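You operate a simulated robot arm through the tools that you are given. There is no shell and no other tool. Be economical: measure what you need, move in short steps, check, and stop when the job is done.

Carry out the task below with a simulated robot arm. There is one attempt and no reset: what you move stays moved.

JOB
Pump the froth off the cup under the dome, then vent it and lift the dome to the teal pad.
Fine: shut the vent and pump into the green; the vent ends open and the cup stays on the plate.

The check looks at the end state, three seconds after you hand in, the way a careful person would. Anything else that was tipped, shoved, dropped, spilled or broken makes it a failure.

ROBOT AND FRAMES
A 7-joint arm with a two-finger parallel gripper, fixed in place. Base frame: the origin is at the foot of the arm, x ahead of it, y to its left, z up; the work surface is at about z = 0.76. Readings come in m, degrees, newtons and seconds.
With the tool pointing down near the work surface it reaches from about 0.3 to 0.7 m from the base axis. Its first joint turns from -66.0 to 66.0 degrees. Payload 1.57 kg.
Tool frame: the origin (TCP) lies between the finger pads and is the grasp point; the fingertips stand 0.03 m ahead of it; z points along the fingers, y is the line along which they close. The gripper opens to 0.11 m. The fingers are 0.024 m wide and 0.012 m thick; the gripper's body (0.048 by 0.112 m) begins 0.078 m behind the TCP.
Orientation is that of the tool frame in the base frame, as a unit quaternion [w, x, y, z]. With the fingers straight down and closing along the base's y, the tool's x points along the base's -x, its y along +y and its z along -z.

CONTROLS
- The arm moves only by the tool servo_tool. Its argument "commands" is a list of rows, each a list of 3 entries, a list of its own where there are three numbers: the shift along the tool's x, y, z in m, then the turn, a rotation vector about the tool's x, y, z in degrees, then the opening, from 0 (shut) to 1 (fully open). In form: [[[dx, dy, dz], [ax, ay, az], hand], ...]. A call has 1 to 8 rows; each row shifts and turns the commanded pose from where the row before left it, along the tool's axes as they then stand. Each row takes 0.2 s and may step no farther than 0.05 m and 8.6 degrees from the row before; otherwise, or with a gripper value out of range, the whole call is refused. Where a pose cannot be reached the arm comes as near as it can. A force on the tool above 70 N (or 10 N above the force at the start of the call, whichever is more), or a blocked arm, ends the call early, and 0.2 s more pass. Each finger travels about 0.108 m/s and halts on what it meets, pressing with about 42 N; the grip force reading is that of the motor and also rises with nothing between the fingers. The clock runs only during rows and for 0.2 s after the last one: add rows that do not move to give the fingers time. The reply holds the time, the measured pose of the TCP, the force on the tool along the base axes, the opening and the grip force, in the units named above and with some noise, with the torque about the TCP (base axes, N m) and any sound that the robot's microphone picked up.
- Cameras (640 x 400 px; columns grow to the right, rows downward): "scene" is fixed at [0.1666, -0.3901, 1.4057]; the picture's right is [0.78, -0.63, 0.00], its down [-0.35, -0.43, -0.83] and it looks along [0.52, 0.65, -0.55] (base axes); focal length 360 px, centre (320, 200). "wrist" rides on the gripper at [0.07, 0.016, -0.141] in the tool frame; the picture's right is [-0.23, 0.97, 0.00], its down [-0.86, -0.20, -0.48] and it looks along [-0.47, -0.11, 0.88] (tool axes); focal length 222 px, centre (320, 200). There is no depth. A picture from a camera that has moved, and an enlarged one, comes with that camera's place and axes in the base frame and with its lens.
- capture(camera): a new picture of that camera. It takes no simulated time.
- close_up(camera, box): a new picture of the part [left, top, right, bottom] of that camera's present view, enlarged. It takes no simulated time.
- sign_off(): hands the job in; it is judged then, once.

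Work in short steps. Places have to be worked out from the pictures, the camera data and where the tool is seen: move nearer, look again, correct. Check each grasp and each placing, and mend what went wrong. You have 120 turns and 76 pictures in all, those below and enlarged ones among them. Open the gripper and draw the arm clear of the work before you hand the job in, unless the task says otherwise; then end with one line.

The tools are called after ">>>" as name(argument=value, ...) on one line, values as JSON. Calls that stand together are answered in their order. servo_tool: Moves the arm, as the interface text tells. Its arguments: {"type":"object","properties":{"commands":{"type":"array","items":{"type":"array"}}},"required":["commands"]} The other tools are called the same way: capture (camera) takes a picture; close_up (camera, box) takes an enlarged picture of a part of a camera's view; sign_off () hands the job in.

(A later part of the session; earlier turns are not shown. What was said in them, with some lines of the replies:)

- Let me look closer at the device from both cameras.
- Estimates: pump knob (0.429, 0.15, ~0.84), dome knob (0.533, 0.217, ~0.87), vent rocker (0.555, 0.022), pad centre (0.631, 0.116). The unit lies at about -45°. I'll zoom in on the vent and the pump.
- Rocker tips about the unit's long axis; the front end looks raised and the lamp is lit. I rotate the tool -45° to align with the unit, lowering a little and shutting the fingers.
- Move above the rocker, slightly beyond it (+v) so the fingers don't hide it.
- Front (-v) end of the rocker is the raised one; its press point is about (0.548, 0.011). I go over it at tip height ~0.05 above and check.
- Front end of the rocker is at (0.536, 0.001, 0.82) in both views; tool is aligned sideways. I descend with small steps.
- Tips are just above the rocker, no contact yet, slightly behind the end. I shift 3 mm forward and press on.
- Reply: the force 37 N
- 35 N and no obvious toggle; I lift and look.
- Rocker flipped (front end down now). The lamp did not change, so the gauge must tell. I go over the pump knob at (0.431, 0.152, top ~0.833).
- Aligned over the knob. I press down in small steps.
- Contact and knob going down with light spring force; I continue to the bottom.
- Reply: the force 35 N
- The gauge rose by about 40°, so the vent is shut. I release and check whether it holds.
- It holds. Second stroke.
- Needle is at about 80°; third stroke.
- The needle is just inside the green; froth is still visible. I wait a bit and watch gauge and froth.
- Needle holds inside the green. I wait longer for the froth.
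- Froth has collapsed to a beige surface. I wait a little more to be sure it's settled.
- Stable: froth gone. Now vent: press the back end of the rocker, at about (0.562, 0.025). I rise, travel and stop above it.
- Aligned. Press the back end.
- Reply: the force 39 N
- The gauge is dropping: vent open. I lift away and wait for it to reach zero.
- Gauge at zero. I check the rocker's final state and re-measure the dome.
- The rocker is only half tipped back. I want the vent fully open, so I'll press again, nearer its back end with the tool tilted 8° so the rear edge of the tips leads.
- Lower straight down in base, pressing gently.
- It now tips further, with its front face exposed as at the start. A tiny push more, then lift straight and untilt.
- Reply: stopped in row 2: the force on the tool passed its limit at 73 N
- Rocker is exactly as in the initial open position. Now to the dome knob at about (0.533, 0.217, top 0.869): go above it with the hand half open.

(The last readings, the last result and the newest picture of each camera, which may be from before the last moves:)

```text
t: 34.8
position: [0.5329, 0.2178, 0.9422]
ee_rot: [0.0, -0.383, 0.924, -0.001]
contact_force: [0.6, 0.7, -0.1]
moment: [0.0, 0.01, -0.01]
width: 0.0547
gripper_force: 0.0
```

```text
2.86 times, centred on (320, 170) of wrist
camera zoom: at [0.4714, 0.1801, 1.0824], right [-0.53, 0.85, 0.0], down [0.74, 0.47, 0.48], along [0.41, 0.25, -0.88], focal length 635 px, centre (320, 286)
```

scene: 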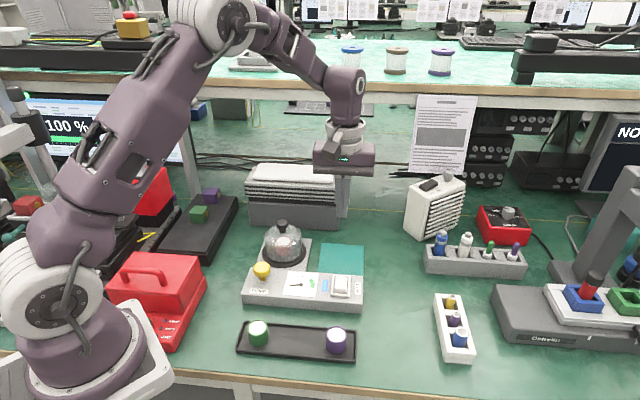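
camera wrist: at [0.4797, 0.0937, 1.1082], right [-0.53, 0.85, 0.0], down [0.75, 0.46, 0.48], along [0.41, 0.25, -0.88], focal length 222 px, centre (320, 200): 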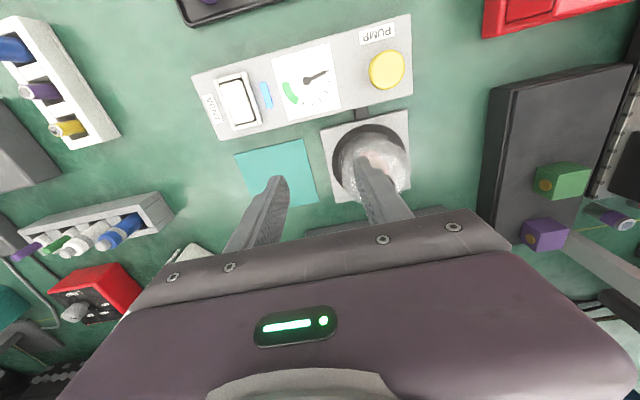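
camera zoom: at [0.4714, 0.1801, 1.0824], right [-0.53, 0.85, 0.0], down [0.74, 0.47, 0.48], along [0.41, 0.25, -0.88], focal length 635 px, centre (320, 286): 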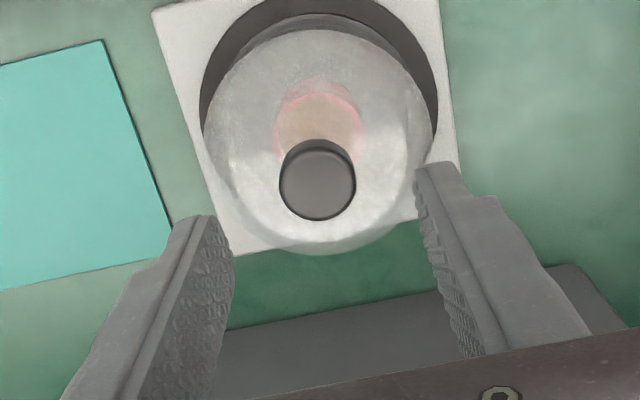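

Knob top at (0.533, 0.217, 0.874), directly below. Descend to TCP 0.88, so the tips (0.85) stay above the dome shoulder.

>>> servo_tool(commands=[[[0, 0, 0.03], [0, 0, 0], 0.5], [[0, 0, 0.02], [0, 0, 0], 0.5], [[0, 0, 0.012], [0, 0, 0], 0.5], [[0, 0, 0], [0, 0, 0], 0.5]])

>>> close_up(camera="scene", box=[250, 190, 320, 260])

```text
t: 35.8
position: [0.5323, 0.2172, 0.8797]
ee_rot: [0.0, -0.383, 0.924, 0.0]
contact_force: [0.2, 0.2, 0.0]
moment: [0.0, -0.02, -0.04]
width: 0.0548
gripper_force: 0.1
```

```text
5.71 times, centred on (285, 225) of scene
camera zoom: at [0.1666, -0.3901, 1.4057], right [0.78, -0.63, 0.0], down [-0.35, -0.43, -0.83], along [0.52, 0.65, -0.55], focal length 2055 px, centre (520, 57)
```

zoom: 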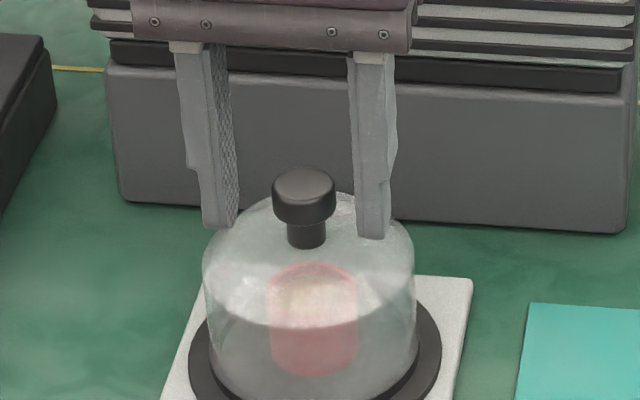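

Fingers straddle the knob clear of the dome. Close.

>>> servo_tool(commands=[[[0, 0, 0], [0, 0, 0], 0.35], [[0, 0, 0], [0, 0, 0], 0.25], [[0, 0, 0], [0, 0, 0], 0.15], [[0, 0, 0], [0, 0, 0], 0.0], [[0, 0, 0], [0, 0, 0], 0.0]])

>>> close_up(camera="scene", box=[250, 190, 320, 260])

```text
t: 37.0
position: [0.5326, 0.2181, 0.8794]
ee_rot: [0.001, -0.384, 0.923, 0.0]
contact_force: [1.3, 0.2, 0.2]
moment: [0.01, 0.0, 0.02]
width: 0.0272
gripper_force: 37.4
```

```text
5.71 times, centred on (285, 225) of scene
camera zoom: at [0.1666, -0.3901, 1.4057], right [0.78, -0.63, 0.0], down [-0.35, -0.43, -0.83], along [0.52, 0.65, -0.55], focal length 2055 px, centre (520, 57)
```

zoom: 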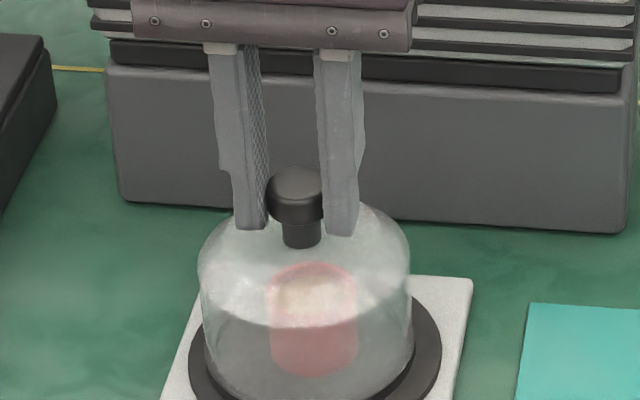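

Firm 27 mm grip. Lift straight up slowly first.

>>> servo_tool(commands=[[[0, 0, -0.006], [0, 0, 0], 0], [[0, 0, -0.01], [0, 0, 0], 0], [[0, 0, -0.02], [0, 0, 0], 0], [[0, 0, -0.025], [0, 0, 0], 0], [[0, 0, -0.025], [0, 0, 0], 0], [[0, 0, -0.025], [0, 0, 0], 0], [[0, 0, -0.014], [0, 0, 0], 0], [[0, 0, 0], [0, 0, 0], 0]])

>>> close_up(camera="scene", box=[230, 140, 390, 300])

>>> capture(camera="wrist")

```text
t: 38.8
position: [0.5316, 0.2186, 1.005]
ee_rot: [0.001, -0.384, 0.923, -0.001]
contact_force: [0.0, 0.2, 0.0]
moment: [-0.02, -0.03, 0.0]
width: 0.0
gripper_force: 21.6
```

```text
2.50 times, centred on (310, 220) of scene
camera zoom: at [0.1666, -0.3901, 1.4057], right [0.78, -0.63, 0.0], down [-0.35, -0.43, -0.83], along [0.52, 0.65, -0.55], focal length 899 px, centre (345, 150)
```

zoom: 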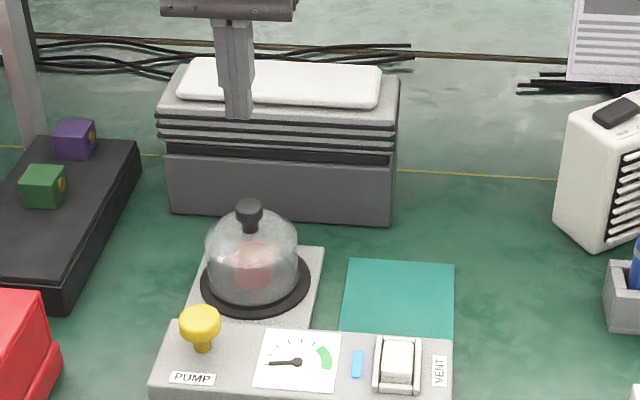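

```text
30 pictures are left
camera wrist: at [0.4709, 0.1797, 1.146], right [-0.53, 0.85, 0.0], down [0.74, 0.47, 0.48], along [0.41, 0.25, -0.88], focal length 222 px, centre (320, 200)
```

wrist: 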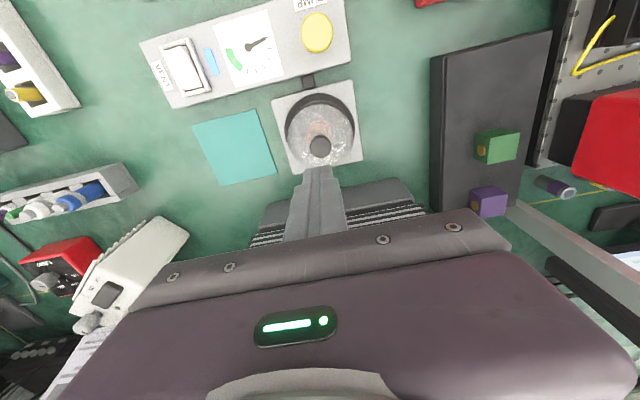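

The fingers slipped off; the dome is still seated and undisturbed. I re-measure the knob before a deeper second grasp.

>>> close_up(camera="scene", box=[250, 200, 320, 270])

>>> close_up(camera="wrist", box=[270, 70, 370, 180])

```text
5.71 times, centred on (285, 235) of scene
camera zoom: at [0.1666, -0.3901, 1.4057], right [0.78, -0.63, 0.0], down [-0.35, -0.43, -0.83], along [0.52, 0.65, -0.55], focal length 2055 px, centre (520, 0)
```

zoom: 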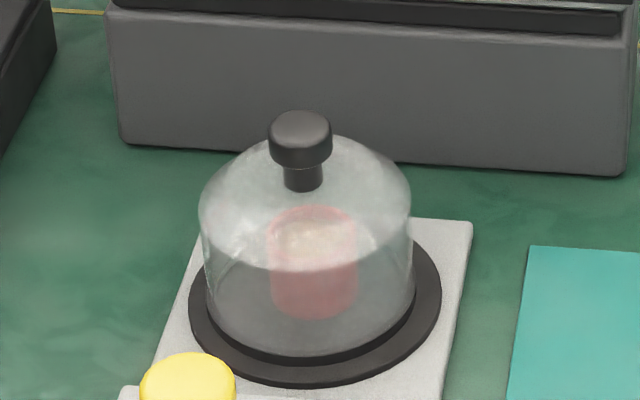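

```text
3.64 times, centred on (320, 125) of wrist
camera zoom: at [0.4709, 0.1797, 1.146], right [-0.53, 0.85, 0.0], down [0.74, 0.47, 0.48], along [0.41, 0.25, -0.88], focal length 808 px, centre (320, 473)
```

zoom: 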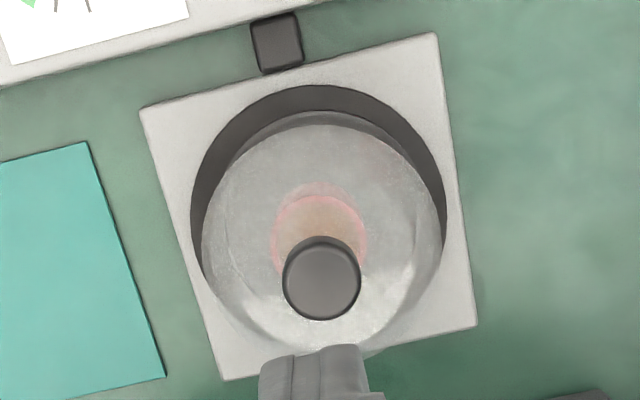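

Knob at (0.533, 0.218, top 0.874), so the grasp was centred. Retry ~5 mm deeper, then lift in mm steps watching force.

>>> servo_tool(commands=[[[0, 0, 0], [0, 0, 0], 0.4], [[0, 0, 0.04], [0, 0, 0], 0.4], [[0, 0, 0.04], [0, 0, 0], 0.4], [[0, 0, 0.03], [0, 0, 0], 0.4], [[0, 0, 0.015], [0, 0, 0], 0.4], [[0, 0, 0.003], [0, 0, 0], 0.4], [[0, 0, 0], [0, 0, 0], 0.4]])

>>> close_up(camera="wrist", box=[260, 120, 380, 240])

```text
t: 40.4
position: [0.5342, 0.2175, 0.8778]
ee_rot: [0.001, -0.383, 0.924, -0.001]
contact_force: [0.5, 0.4, -0.7]
moment: [0.01, -0.03, 0.01]
width: 0.0439
gripper_force: 0.0
```

```text
3.33 times, centred on (320, 180) of wrist
camera zoom: at [0.4717, 0.1796, 1.0182], right [-0.53, 0.85, 0.0], down [0.74, 0.47, 0.48], along [0.41, 0.25, -0.88], focal length 740 px, centre (320, 267)
```

zoom: 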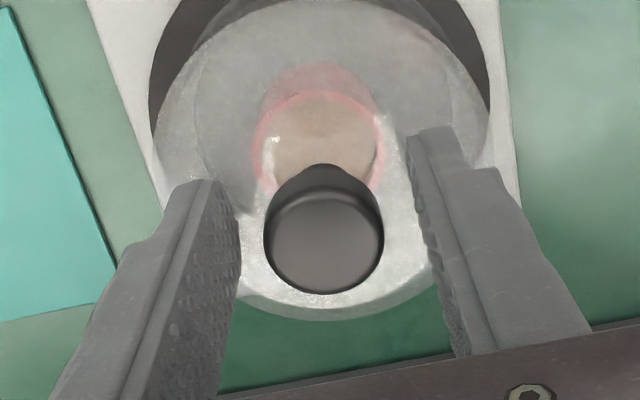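

Centred with clearance. Lower 3 mm more and close.

>>> servo_tool(commands=[[[0, 0, 0.003], [0, 0, 0], 0.35], [[0, 0, 0], [0, 0, 0], 0.3], [[0, 0, 0], [0, 0, 0], 0.2], [[0, 0, 0], [0, 0, 0], 0.0], [[0, 0, 0], [0, 0, 0], 0.0], [[0, 0, 0], [0, 0, 0], 0.0]])

>>> servo_tool(commands=[[[0, 0, -0.002], [0, 0, 0], 0], [[0, 0, 0], [0, 0, 0], 0]])

>>> servo_tool(commands=[[[0, 0, -0.002], [0, 0, 0], 0], [[0, 0, 0], [0, 0, 0], 0]])

>>> close_up(camera="scene", box=[250, 200, 320, 270])

```text
t: 41.8
position: [0.5331, 0.2176, 0.8747]
ee_rot: [0.001, -0.384, 0.923, 0.0]
contact_force: [0.7, -1.2, 1.3]
moment: [-0.06, 0.04, 0.02]
width: 0.0271
gripper_force: 38.0
```

```text
t: 42.4
position: [0.5325, 0.2181, 0.8768]
ee_rot: [0.0, -0.384, 0.923, -0.001]
contact_force: [-0.4, -1.3, 0.5]
moment: [-0.01, 0.03, 0.03]
width: 0.0271
gripper_force: 37.0
```

```text
t: 43.0
position: [0.5329, 0.2176, 0.8787]
ee_rot: [0.0, -0.383, 0.924, -0.001]
contact_force: [0.5, -0.7, -1.2]
moment: [0.0, -0.02, -0.01]
width: 0.0265
gripper_force: 38.3
```

```text
5.71 times, centred on (285, 235) of scene
camera zoom: at [0.1666, -0.3901, 1.4057], right [0.78, -0.63, 0.0], down [-0.35, -0.43, -0.83], along [0.52, 0.65, -0.55], focal length 2055 px, centre (520, 0)
```

zoom: 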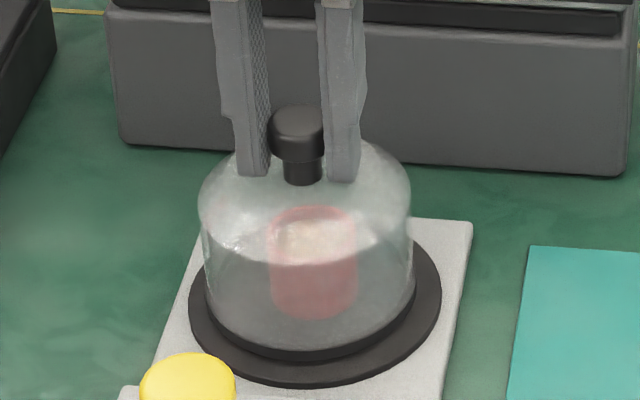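

The dome seems to be lifting a little with negligible force. Continue with slow steps.

>>> servo_tool(commands=[[[0, 0, -0.002], [0, 0, 0], 0], [[0, 0, -0.002], [0, 0, 0], 0], [[0, 0, -0.002], [0, 0, 0], 0], [[0, 0, 0], [0, 0, 0], 0]])

>>> close_up(camera="scene", box=[250, 200, 320, 270])

```text
t: 44.0
position: [0.5331, 0.2177, 0.8839]
ee_rot: [0.0, -0.384, 0.923, -0.001]
contact_force: [-0.2, -0.5, -1.3]
moment: [-0.01, 0.01, -0.01]
width: 0.0268
gripper_force: 37.8
```

```text
5.71 times, centred on (285, 235) of scene
camera zoom: at [0.1666, -0.3901, 1.4057], right [0.78, -0.63, 0.0], down [-0.35, -0.43, -0.83], along [0.52, 0.65, -0.55], focal length 2055 px, centre (520, 0)
```

zoom: 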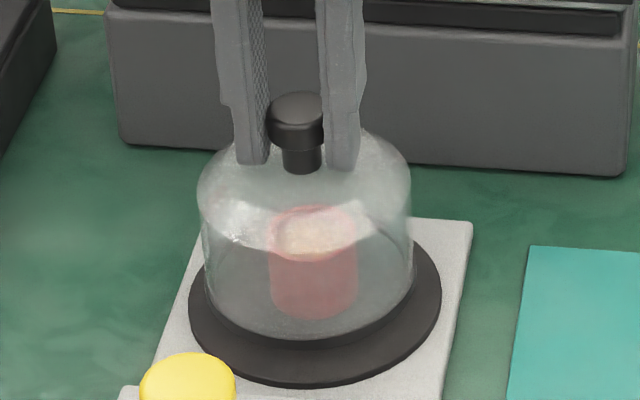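

It is coming up. Continue the straight lift.

>>> servo_tool(commands=[[[0, 0, -0.006], [0, 0, 0], 0], [[0, 0, -0.01], [0, 0, 0], 0], [[0, 0, -0.012], [0, 0, 0], 0], [[0, 0, -0.012], [0, 0, 0], 0], [[0, 0, -0.012], [0, 0, 0], 0], [[0, 0, -0.012], [0, 0, 0], 0], [[0, 0, -0.012], [0, 0, 0], 0], [[0, 0, -0.006], [0, 0, 0], 0]])

>>> close_up(camera="scene", box=[230, 160, 390, 300])

```text
t: 45.8
position: [0.5332, 0.2176, 0.9663]
ee_rot: [0.001, -0.384, 0.924, -0.001]
contact_force: [-0.6, 0.0, -0.8]
moment: [0.03, -0.01, -0.02]
width: 0.0266
gripper_force: 37.8
```

```text
2.86 times, centred on (310, 230) of scene
camera zoom: at [0.1666, -0.3901, 1.4057], right [0.78, -0.63, 0.0], down [-0.35, -0.43, -0.83], along [0.52, 0.65, -0.55], focal length 1027 px, centre (349, 114)
```

zoom: 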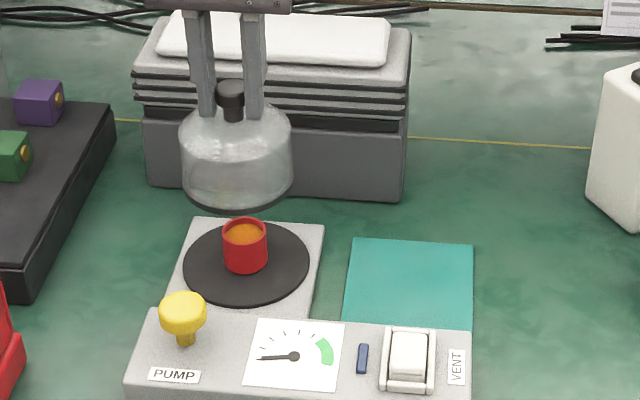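

Dome is up, cup is upright in place, lamp went off. Pad centre ≈ (0.643, 0.116); carry the dome there slowly.

>>> servo_tool(commands=[[[-0.001, -0.012, 0], [0, 0, 0], 0], [[-0.001, -0.025, 0], [0, 0, 0], 0], [[-0.001, -0.025, 0], [0, 0, 0], 0], [[-0.001, -0.025, 0], [0, 0, 0], 0], [[-0.001, -0.025, 0], [0, 0, 0], 0], [[-0.0008, -0.0255, 0], [0, 0, 0], 0], [[0, -0.012, 0], [0, 0, 0], 0], [[0, 0, 0], [0, 0, 0], 0]])

>>> servo_tool(commands=[[[0, 0, 0.02], [0, 0, 0], 0], [[0, 0, 0.02], [0, 0, 0], 0], [[0, 0, 0.015], [0, 0, 0], 0], [[0, 0, 0.01], [0, 0, 0], 0], [[0, 0, 0], [0, 0, 0], 0]])

>>> close_up(camera="scene", box=[250, 190, 390, 310])

>>> capture(camera="wrist")

```text
t: 47.6
position: [0.6419, 0.1153, 0.9649]
ee_rot: [0.001, -0.384, 0.923, -0.001]
contact_force: [-0.8, 0.2, -0.8]
moment: [-0.02, -0.01, -0.01]
width: 0.027
gripper_force: 38.0
```

```text
t: 48.8
position: [0.6423, 0.1167, 0.8999]
ee_rot: [0.0, -0.384, 0.923, -0.001]
contact_force: [-0.1, -0.3, -1.1]
moment: [-0.03, 0.0, 0.02]
width: 0.0267
gripper_force: 36.8
```

```text
3.33 times, centred on (320, 250) of scene
camera zoom: at [0.1666, -0.3901, 1.4057], right [0.78, -0.63, 0.0], down [-0.35, -0.43, -0.83], along [0.52, 0.65, -0.55], focal length 1199 px, centre (320, 33)
```

zoom: 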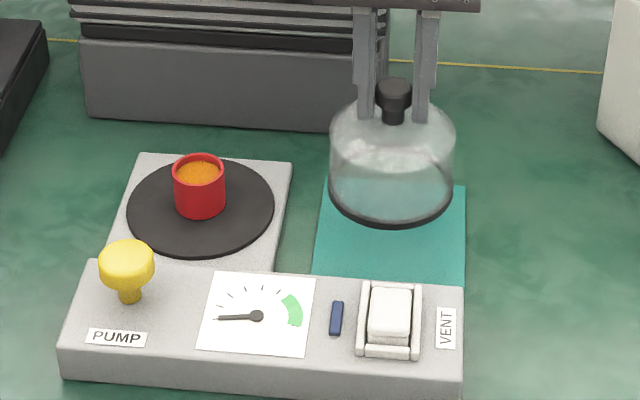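

```text
22 pictures are left
camera wrist: at [0.5811, 0.0784, 1.042], right [-0.53, 0.85, 0.0], down [0.74, 0.47, 0.48], along [0.41, 0.25, -0.88], focal length 222 px, centre (320, 200)
```

wrist: 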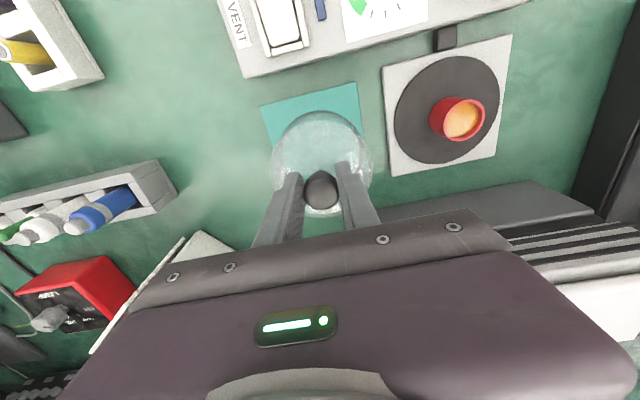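

Dome hangs above the pad. Lower gently toward contact.

>>> servo_tool(commands=[[[0, 0, 0.01], [0, 0, 0], 0], [[0, 0, 0.01], [0, 0, 0], 0], [[0, 0, 0.004], [0, 0, 0], 0], [[0, 0, 0], [0, 0, 0], 0]])

>>> close_up(camera="scene", box=[250, 190, 390, 310])

```text
t: 49.8
position: [0.6422, 0.1161, 0.8761]
ee_rot: [0.001, -0.383, 0.924, -0.001]
contact_force: [-1.0, 0.0, -0.8]
moment: [0.05, 0.01, -0.01]
width: 0.0271
gripper_force: 38.0
```

```text
3.33 times, centred on (320, 250) of scene
camera zoom: at [0.1666, -0.3901, 1.4057], right [0.78, -0.63, 0.0], down [-0.35, -0.43, -0.83], along [0.52, 0.65, -0.55], focal length 1199 px, centre (320, 33)
```

zoom: 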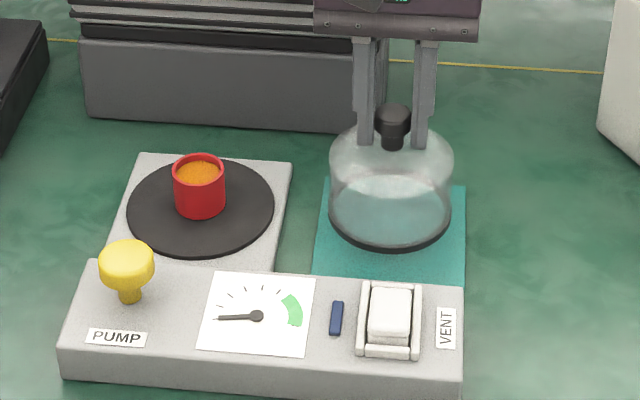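

Rim is about 9 mm above the pad and centred. Lower the last bit in small steps.

>>> servo_tool(commands=[[[0, 0, 0.003], [0, 0, 0], 0], [[0, 0, 0.003], [0, 0, 0], 0], [[0, 0, 0.002], [0, 0, 0], 0], [[0, 0, 0], [0, 0, 0], 0]])

>>> servo_tool(commands=[[[0, 0, 0.001], [0, 0, 0], 0], [[0, 0, 0.001], [0, 0, 0], 0], [[0, 0, 0], [0, 0, 0], 0]])

>>> close_up(camera="scene", box=[310, 210, 370, 270])

```text
t: 50.8
position: [0.6428, 0.115, 0.8693]
ee_rot: [0.0, -0.384, 0.923, 0.0]
contact_force: [0.3, 0.0, -1.0]
moment: [0.0, 0.03, 0.01]
width: 0.027
gripper_force: 37.4
```

```text
t: 51.6
position: [0.6422, 0.1146, 0.8669]
ee_rot: [0.001, -0.384, 0.923, -0.001]
contact_force: [0.6, -0.1, -1.1]
moment: [-0.02, 0.0, 0.0]
width: 0.0269
gripper_force: 37.9
```

```text
6.67 times, centred on (340, 240) of scene
camera zoom: at [0.1666, -0.3901, 1.4057], right [0.78, -0.63, 0.0], down [-0.35, -0.43, -0.83], along [0.52, 0.65, -0.55], focal length 2397 px, centre (187, -67)
```

zoom: 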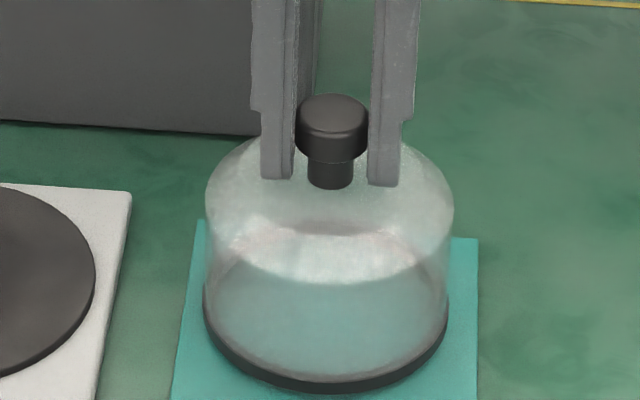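

Nearly there; still carrying about 1 N of weight. Continue by millimetres until the force flips.

>>> servo_tool(commands=[[[0, 0, 0.001], [0, 0, 0], 0], [[0, 0, 0.001], [0, 0, 0], 0], [[0, 0, 0], [0, 0, 0], 0]])

>>> servo_tool(commands=[[[0, 0, 0.001], [0, 0, 0], 0], [[0, 0, 0.001], [0, 0, 0], 0], [[0, 0, 0], [0, 0, 0], 0]])

>>> close_up(camera="scene", box=[310, 220, 370, 280])

```text
t: 52.4
position: [0.6433, 0.1159, 0.8656]
ee_rot: [0.0, -0.384, 0.923, 0.0]
contact_force: [-0.1, -0.4, -1.3]
moment: [-0.02, 0.02, -0.03]
width: 0.0267
gripper_force: 37.8
```

```text
t: 53.2
position: [0.6428, 0.1157, 0.8628]
ee_rot: [0.0, -0.383, 0.924, -0.001]
contact_force: [-1.1, -0.7, 5.4]
moment: [0.07, 0.28, 0.02]
width: 0.0269
gripper_force: 37.7
```

```text
6.67 times, centred on (340, 250) of scene
camera zoom: at [0.1665, -0.3902, 1.4057], right [0.78, -0.63, 0.0], down [-0.35, -0.43, -0.83], along [0.52, 0.65, -0.55], focal length 2397 px, centre (187, -133)
```

zoom: 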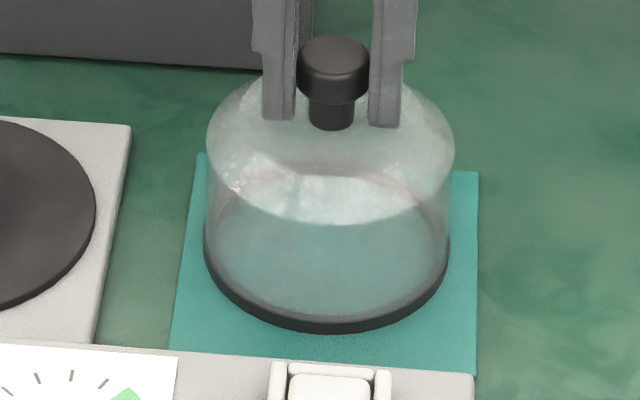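

5 N contact: dome sits wholly within the pad. Release gradually and rise.

>>> servo_tool(commands=[[[0, 0, -0.001], [0, 0, 0], 0.25], [[0, 0, 0], [0, 0, 0], 0.32], [[0, 0, 0], [0, 0, 0], 0.4], [[0, 0, 0], [0, 0, 0], 0.4]])

>>> close_up(camera="scene", box=[310, 220, 370, 280])

```text
t: 54.2
position: [0.6423, 0.1162, 0.8636]
ee_rot: [0.001, -0.384, 0.923, 0.0]
contact_force: [-0.4, -0.5, 0.3]
moment: [0.02, 0.0, 0.04]
width: 0.0438
gripper_force: 0.0
```

```text
6.67 times, centred on (340, 250) of scene
camera zoom: at [0.1666, -0.3901, 1.4057], right [0.78, -0.63, 0.0], down [-0.35, -0.43, -0.83], along [0.52, 0.65, -0.55], focal length 2397 px, centre (187, -133)
```

zoom: 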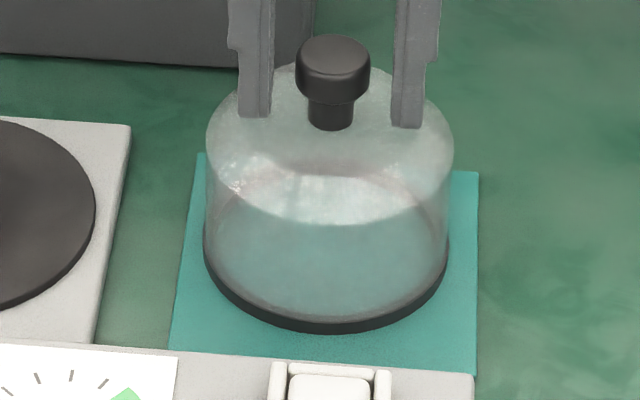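

Released cleanly. Rise straight up, then draw back.

>>> servo_tool(commands=[[[0, 0, -0.03], [0, 0, 0], 0.4], [[0, 0, -0.045], [0, 0, 0], 0.4], [[0, 0, -0.045], [0, 0, 0], 0.6], [[0, 0, -0.045], [0, 0, 0], 1], [[0, 0, -0.045], [0, 0, 0], 1], [[0.03, 0.03, 0], [0, 0, 0], 1], [[0.03, 0.035, 0], [0, 0, 0], 1], [[0.03, 0.035, 0], [0, 0, 0], 1]])

>>> servo_tool(commands=[[[0.03, 0.035, 0], [0, 0, 0], 1], [[0.02, 0.035, 0], [0, 0, 0], 1], [[0, 0, 0], [0, 0, 0], 1], [[0, 0, 0], [0, 0, 0], 1]])

>>> capture(camera="scene")

>>> close_up(camera="scene", box=[230, 200, 390, 310])

```text
t: 56.0
position: [0.5091, 0.1238, 1.0753]
ee_rot: [0.001, -0.382, 0.924, 0.0]
contact_force: [0.7, -0.3, 0.2]
moment: [0.02, 0.03, -0.01]
width: 0.1097
gripper_force: 0.0
```

```text
t: 57.0
position: [0.4242, 0.1385, 1.0745]
ee_rot: [0.0, -0.383, 0.924, -0.001]
contact_force: [-0.4, -0.4, -0.1]
moment: [0.04, 0.0, 0.02]
width: 0.1099
gripper_force: 0.1
```

```text
17 pictures are left
```

scene: 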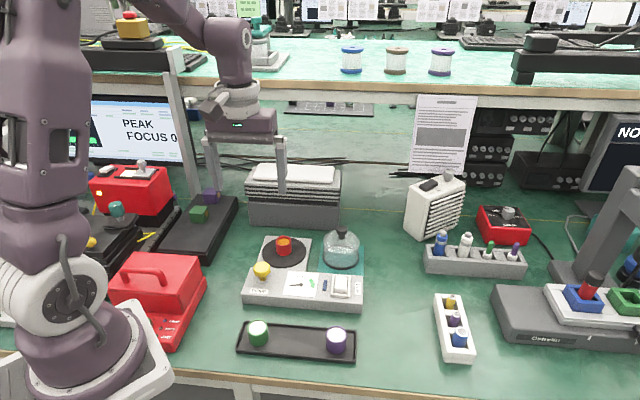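

```text
3.64 times, centred on (310, 255) of scene
camera zoom: at [0.1666, -0.3901, 1.4057], right [0.78, -0.63, 0.0], down [-0.35, -0.43, -0.83], along [0.52, 0.65, -0.55], focal length 1308 px, centre (356, 0)
```

zoom: 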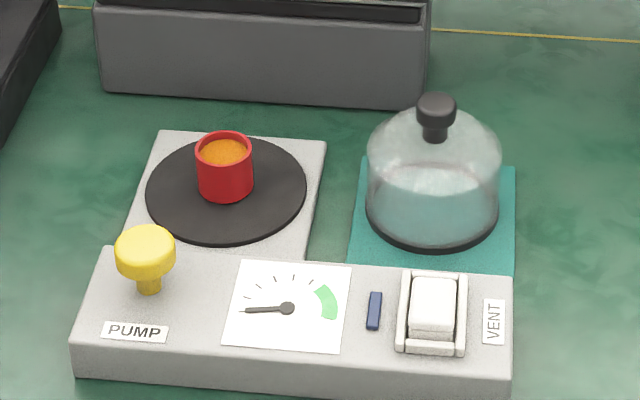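

The froth is gone, the vent is open, the cup is on the plate, the dome is on the teal pad, and the arm is clear. I'm handing in.

>>> sign_off()

```text
The job is handed in.
```

I pumped the gauge into the green, which cleared the froth off the cup, then opened the vent and set the dome on the teal pad; the cup stayed on the plate and the job is handed in.
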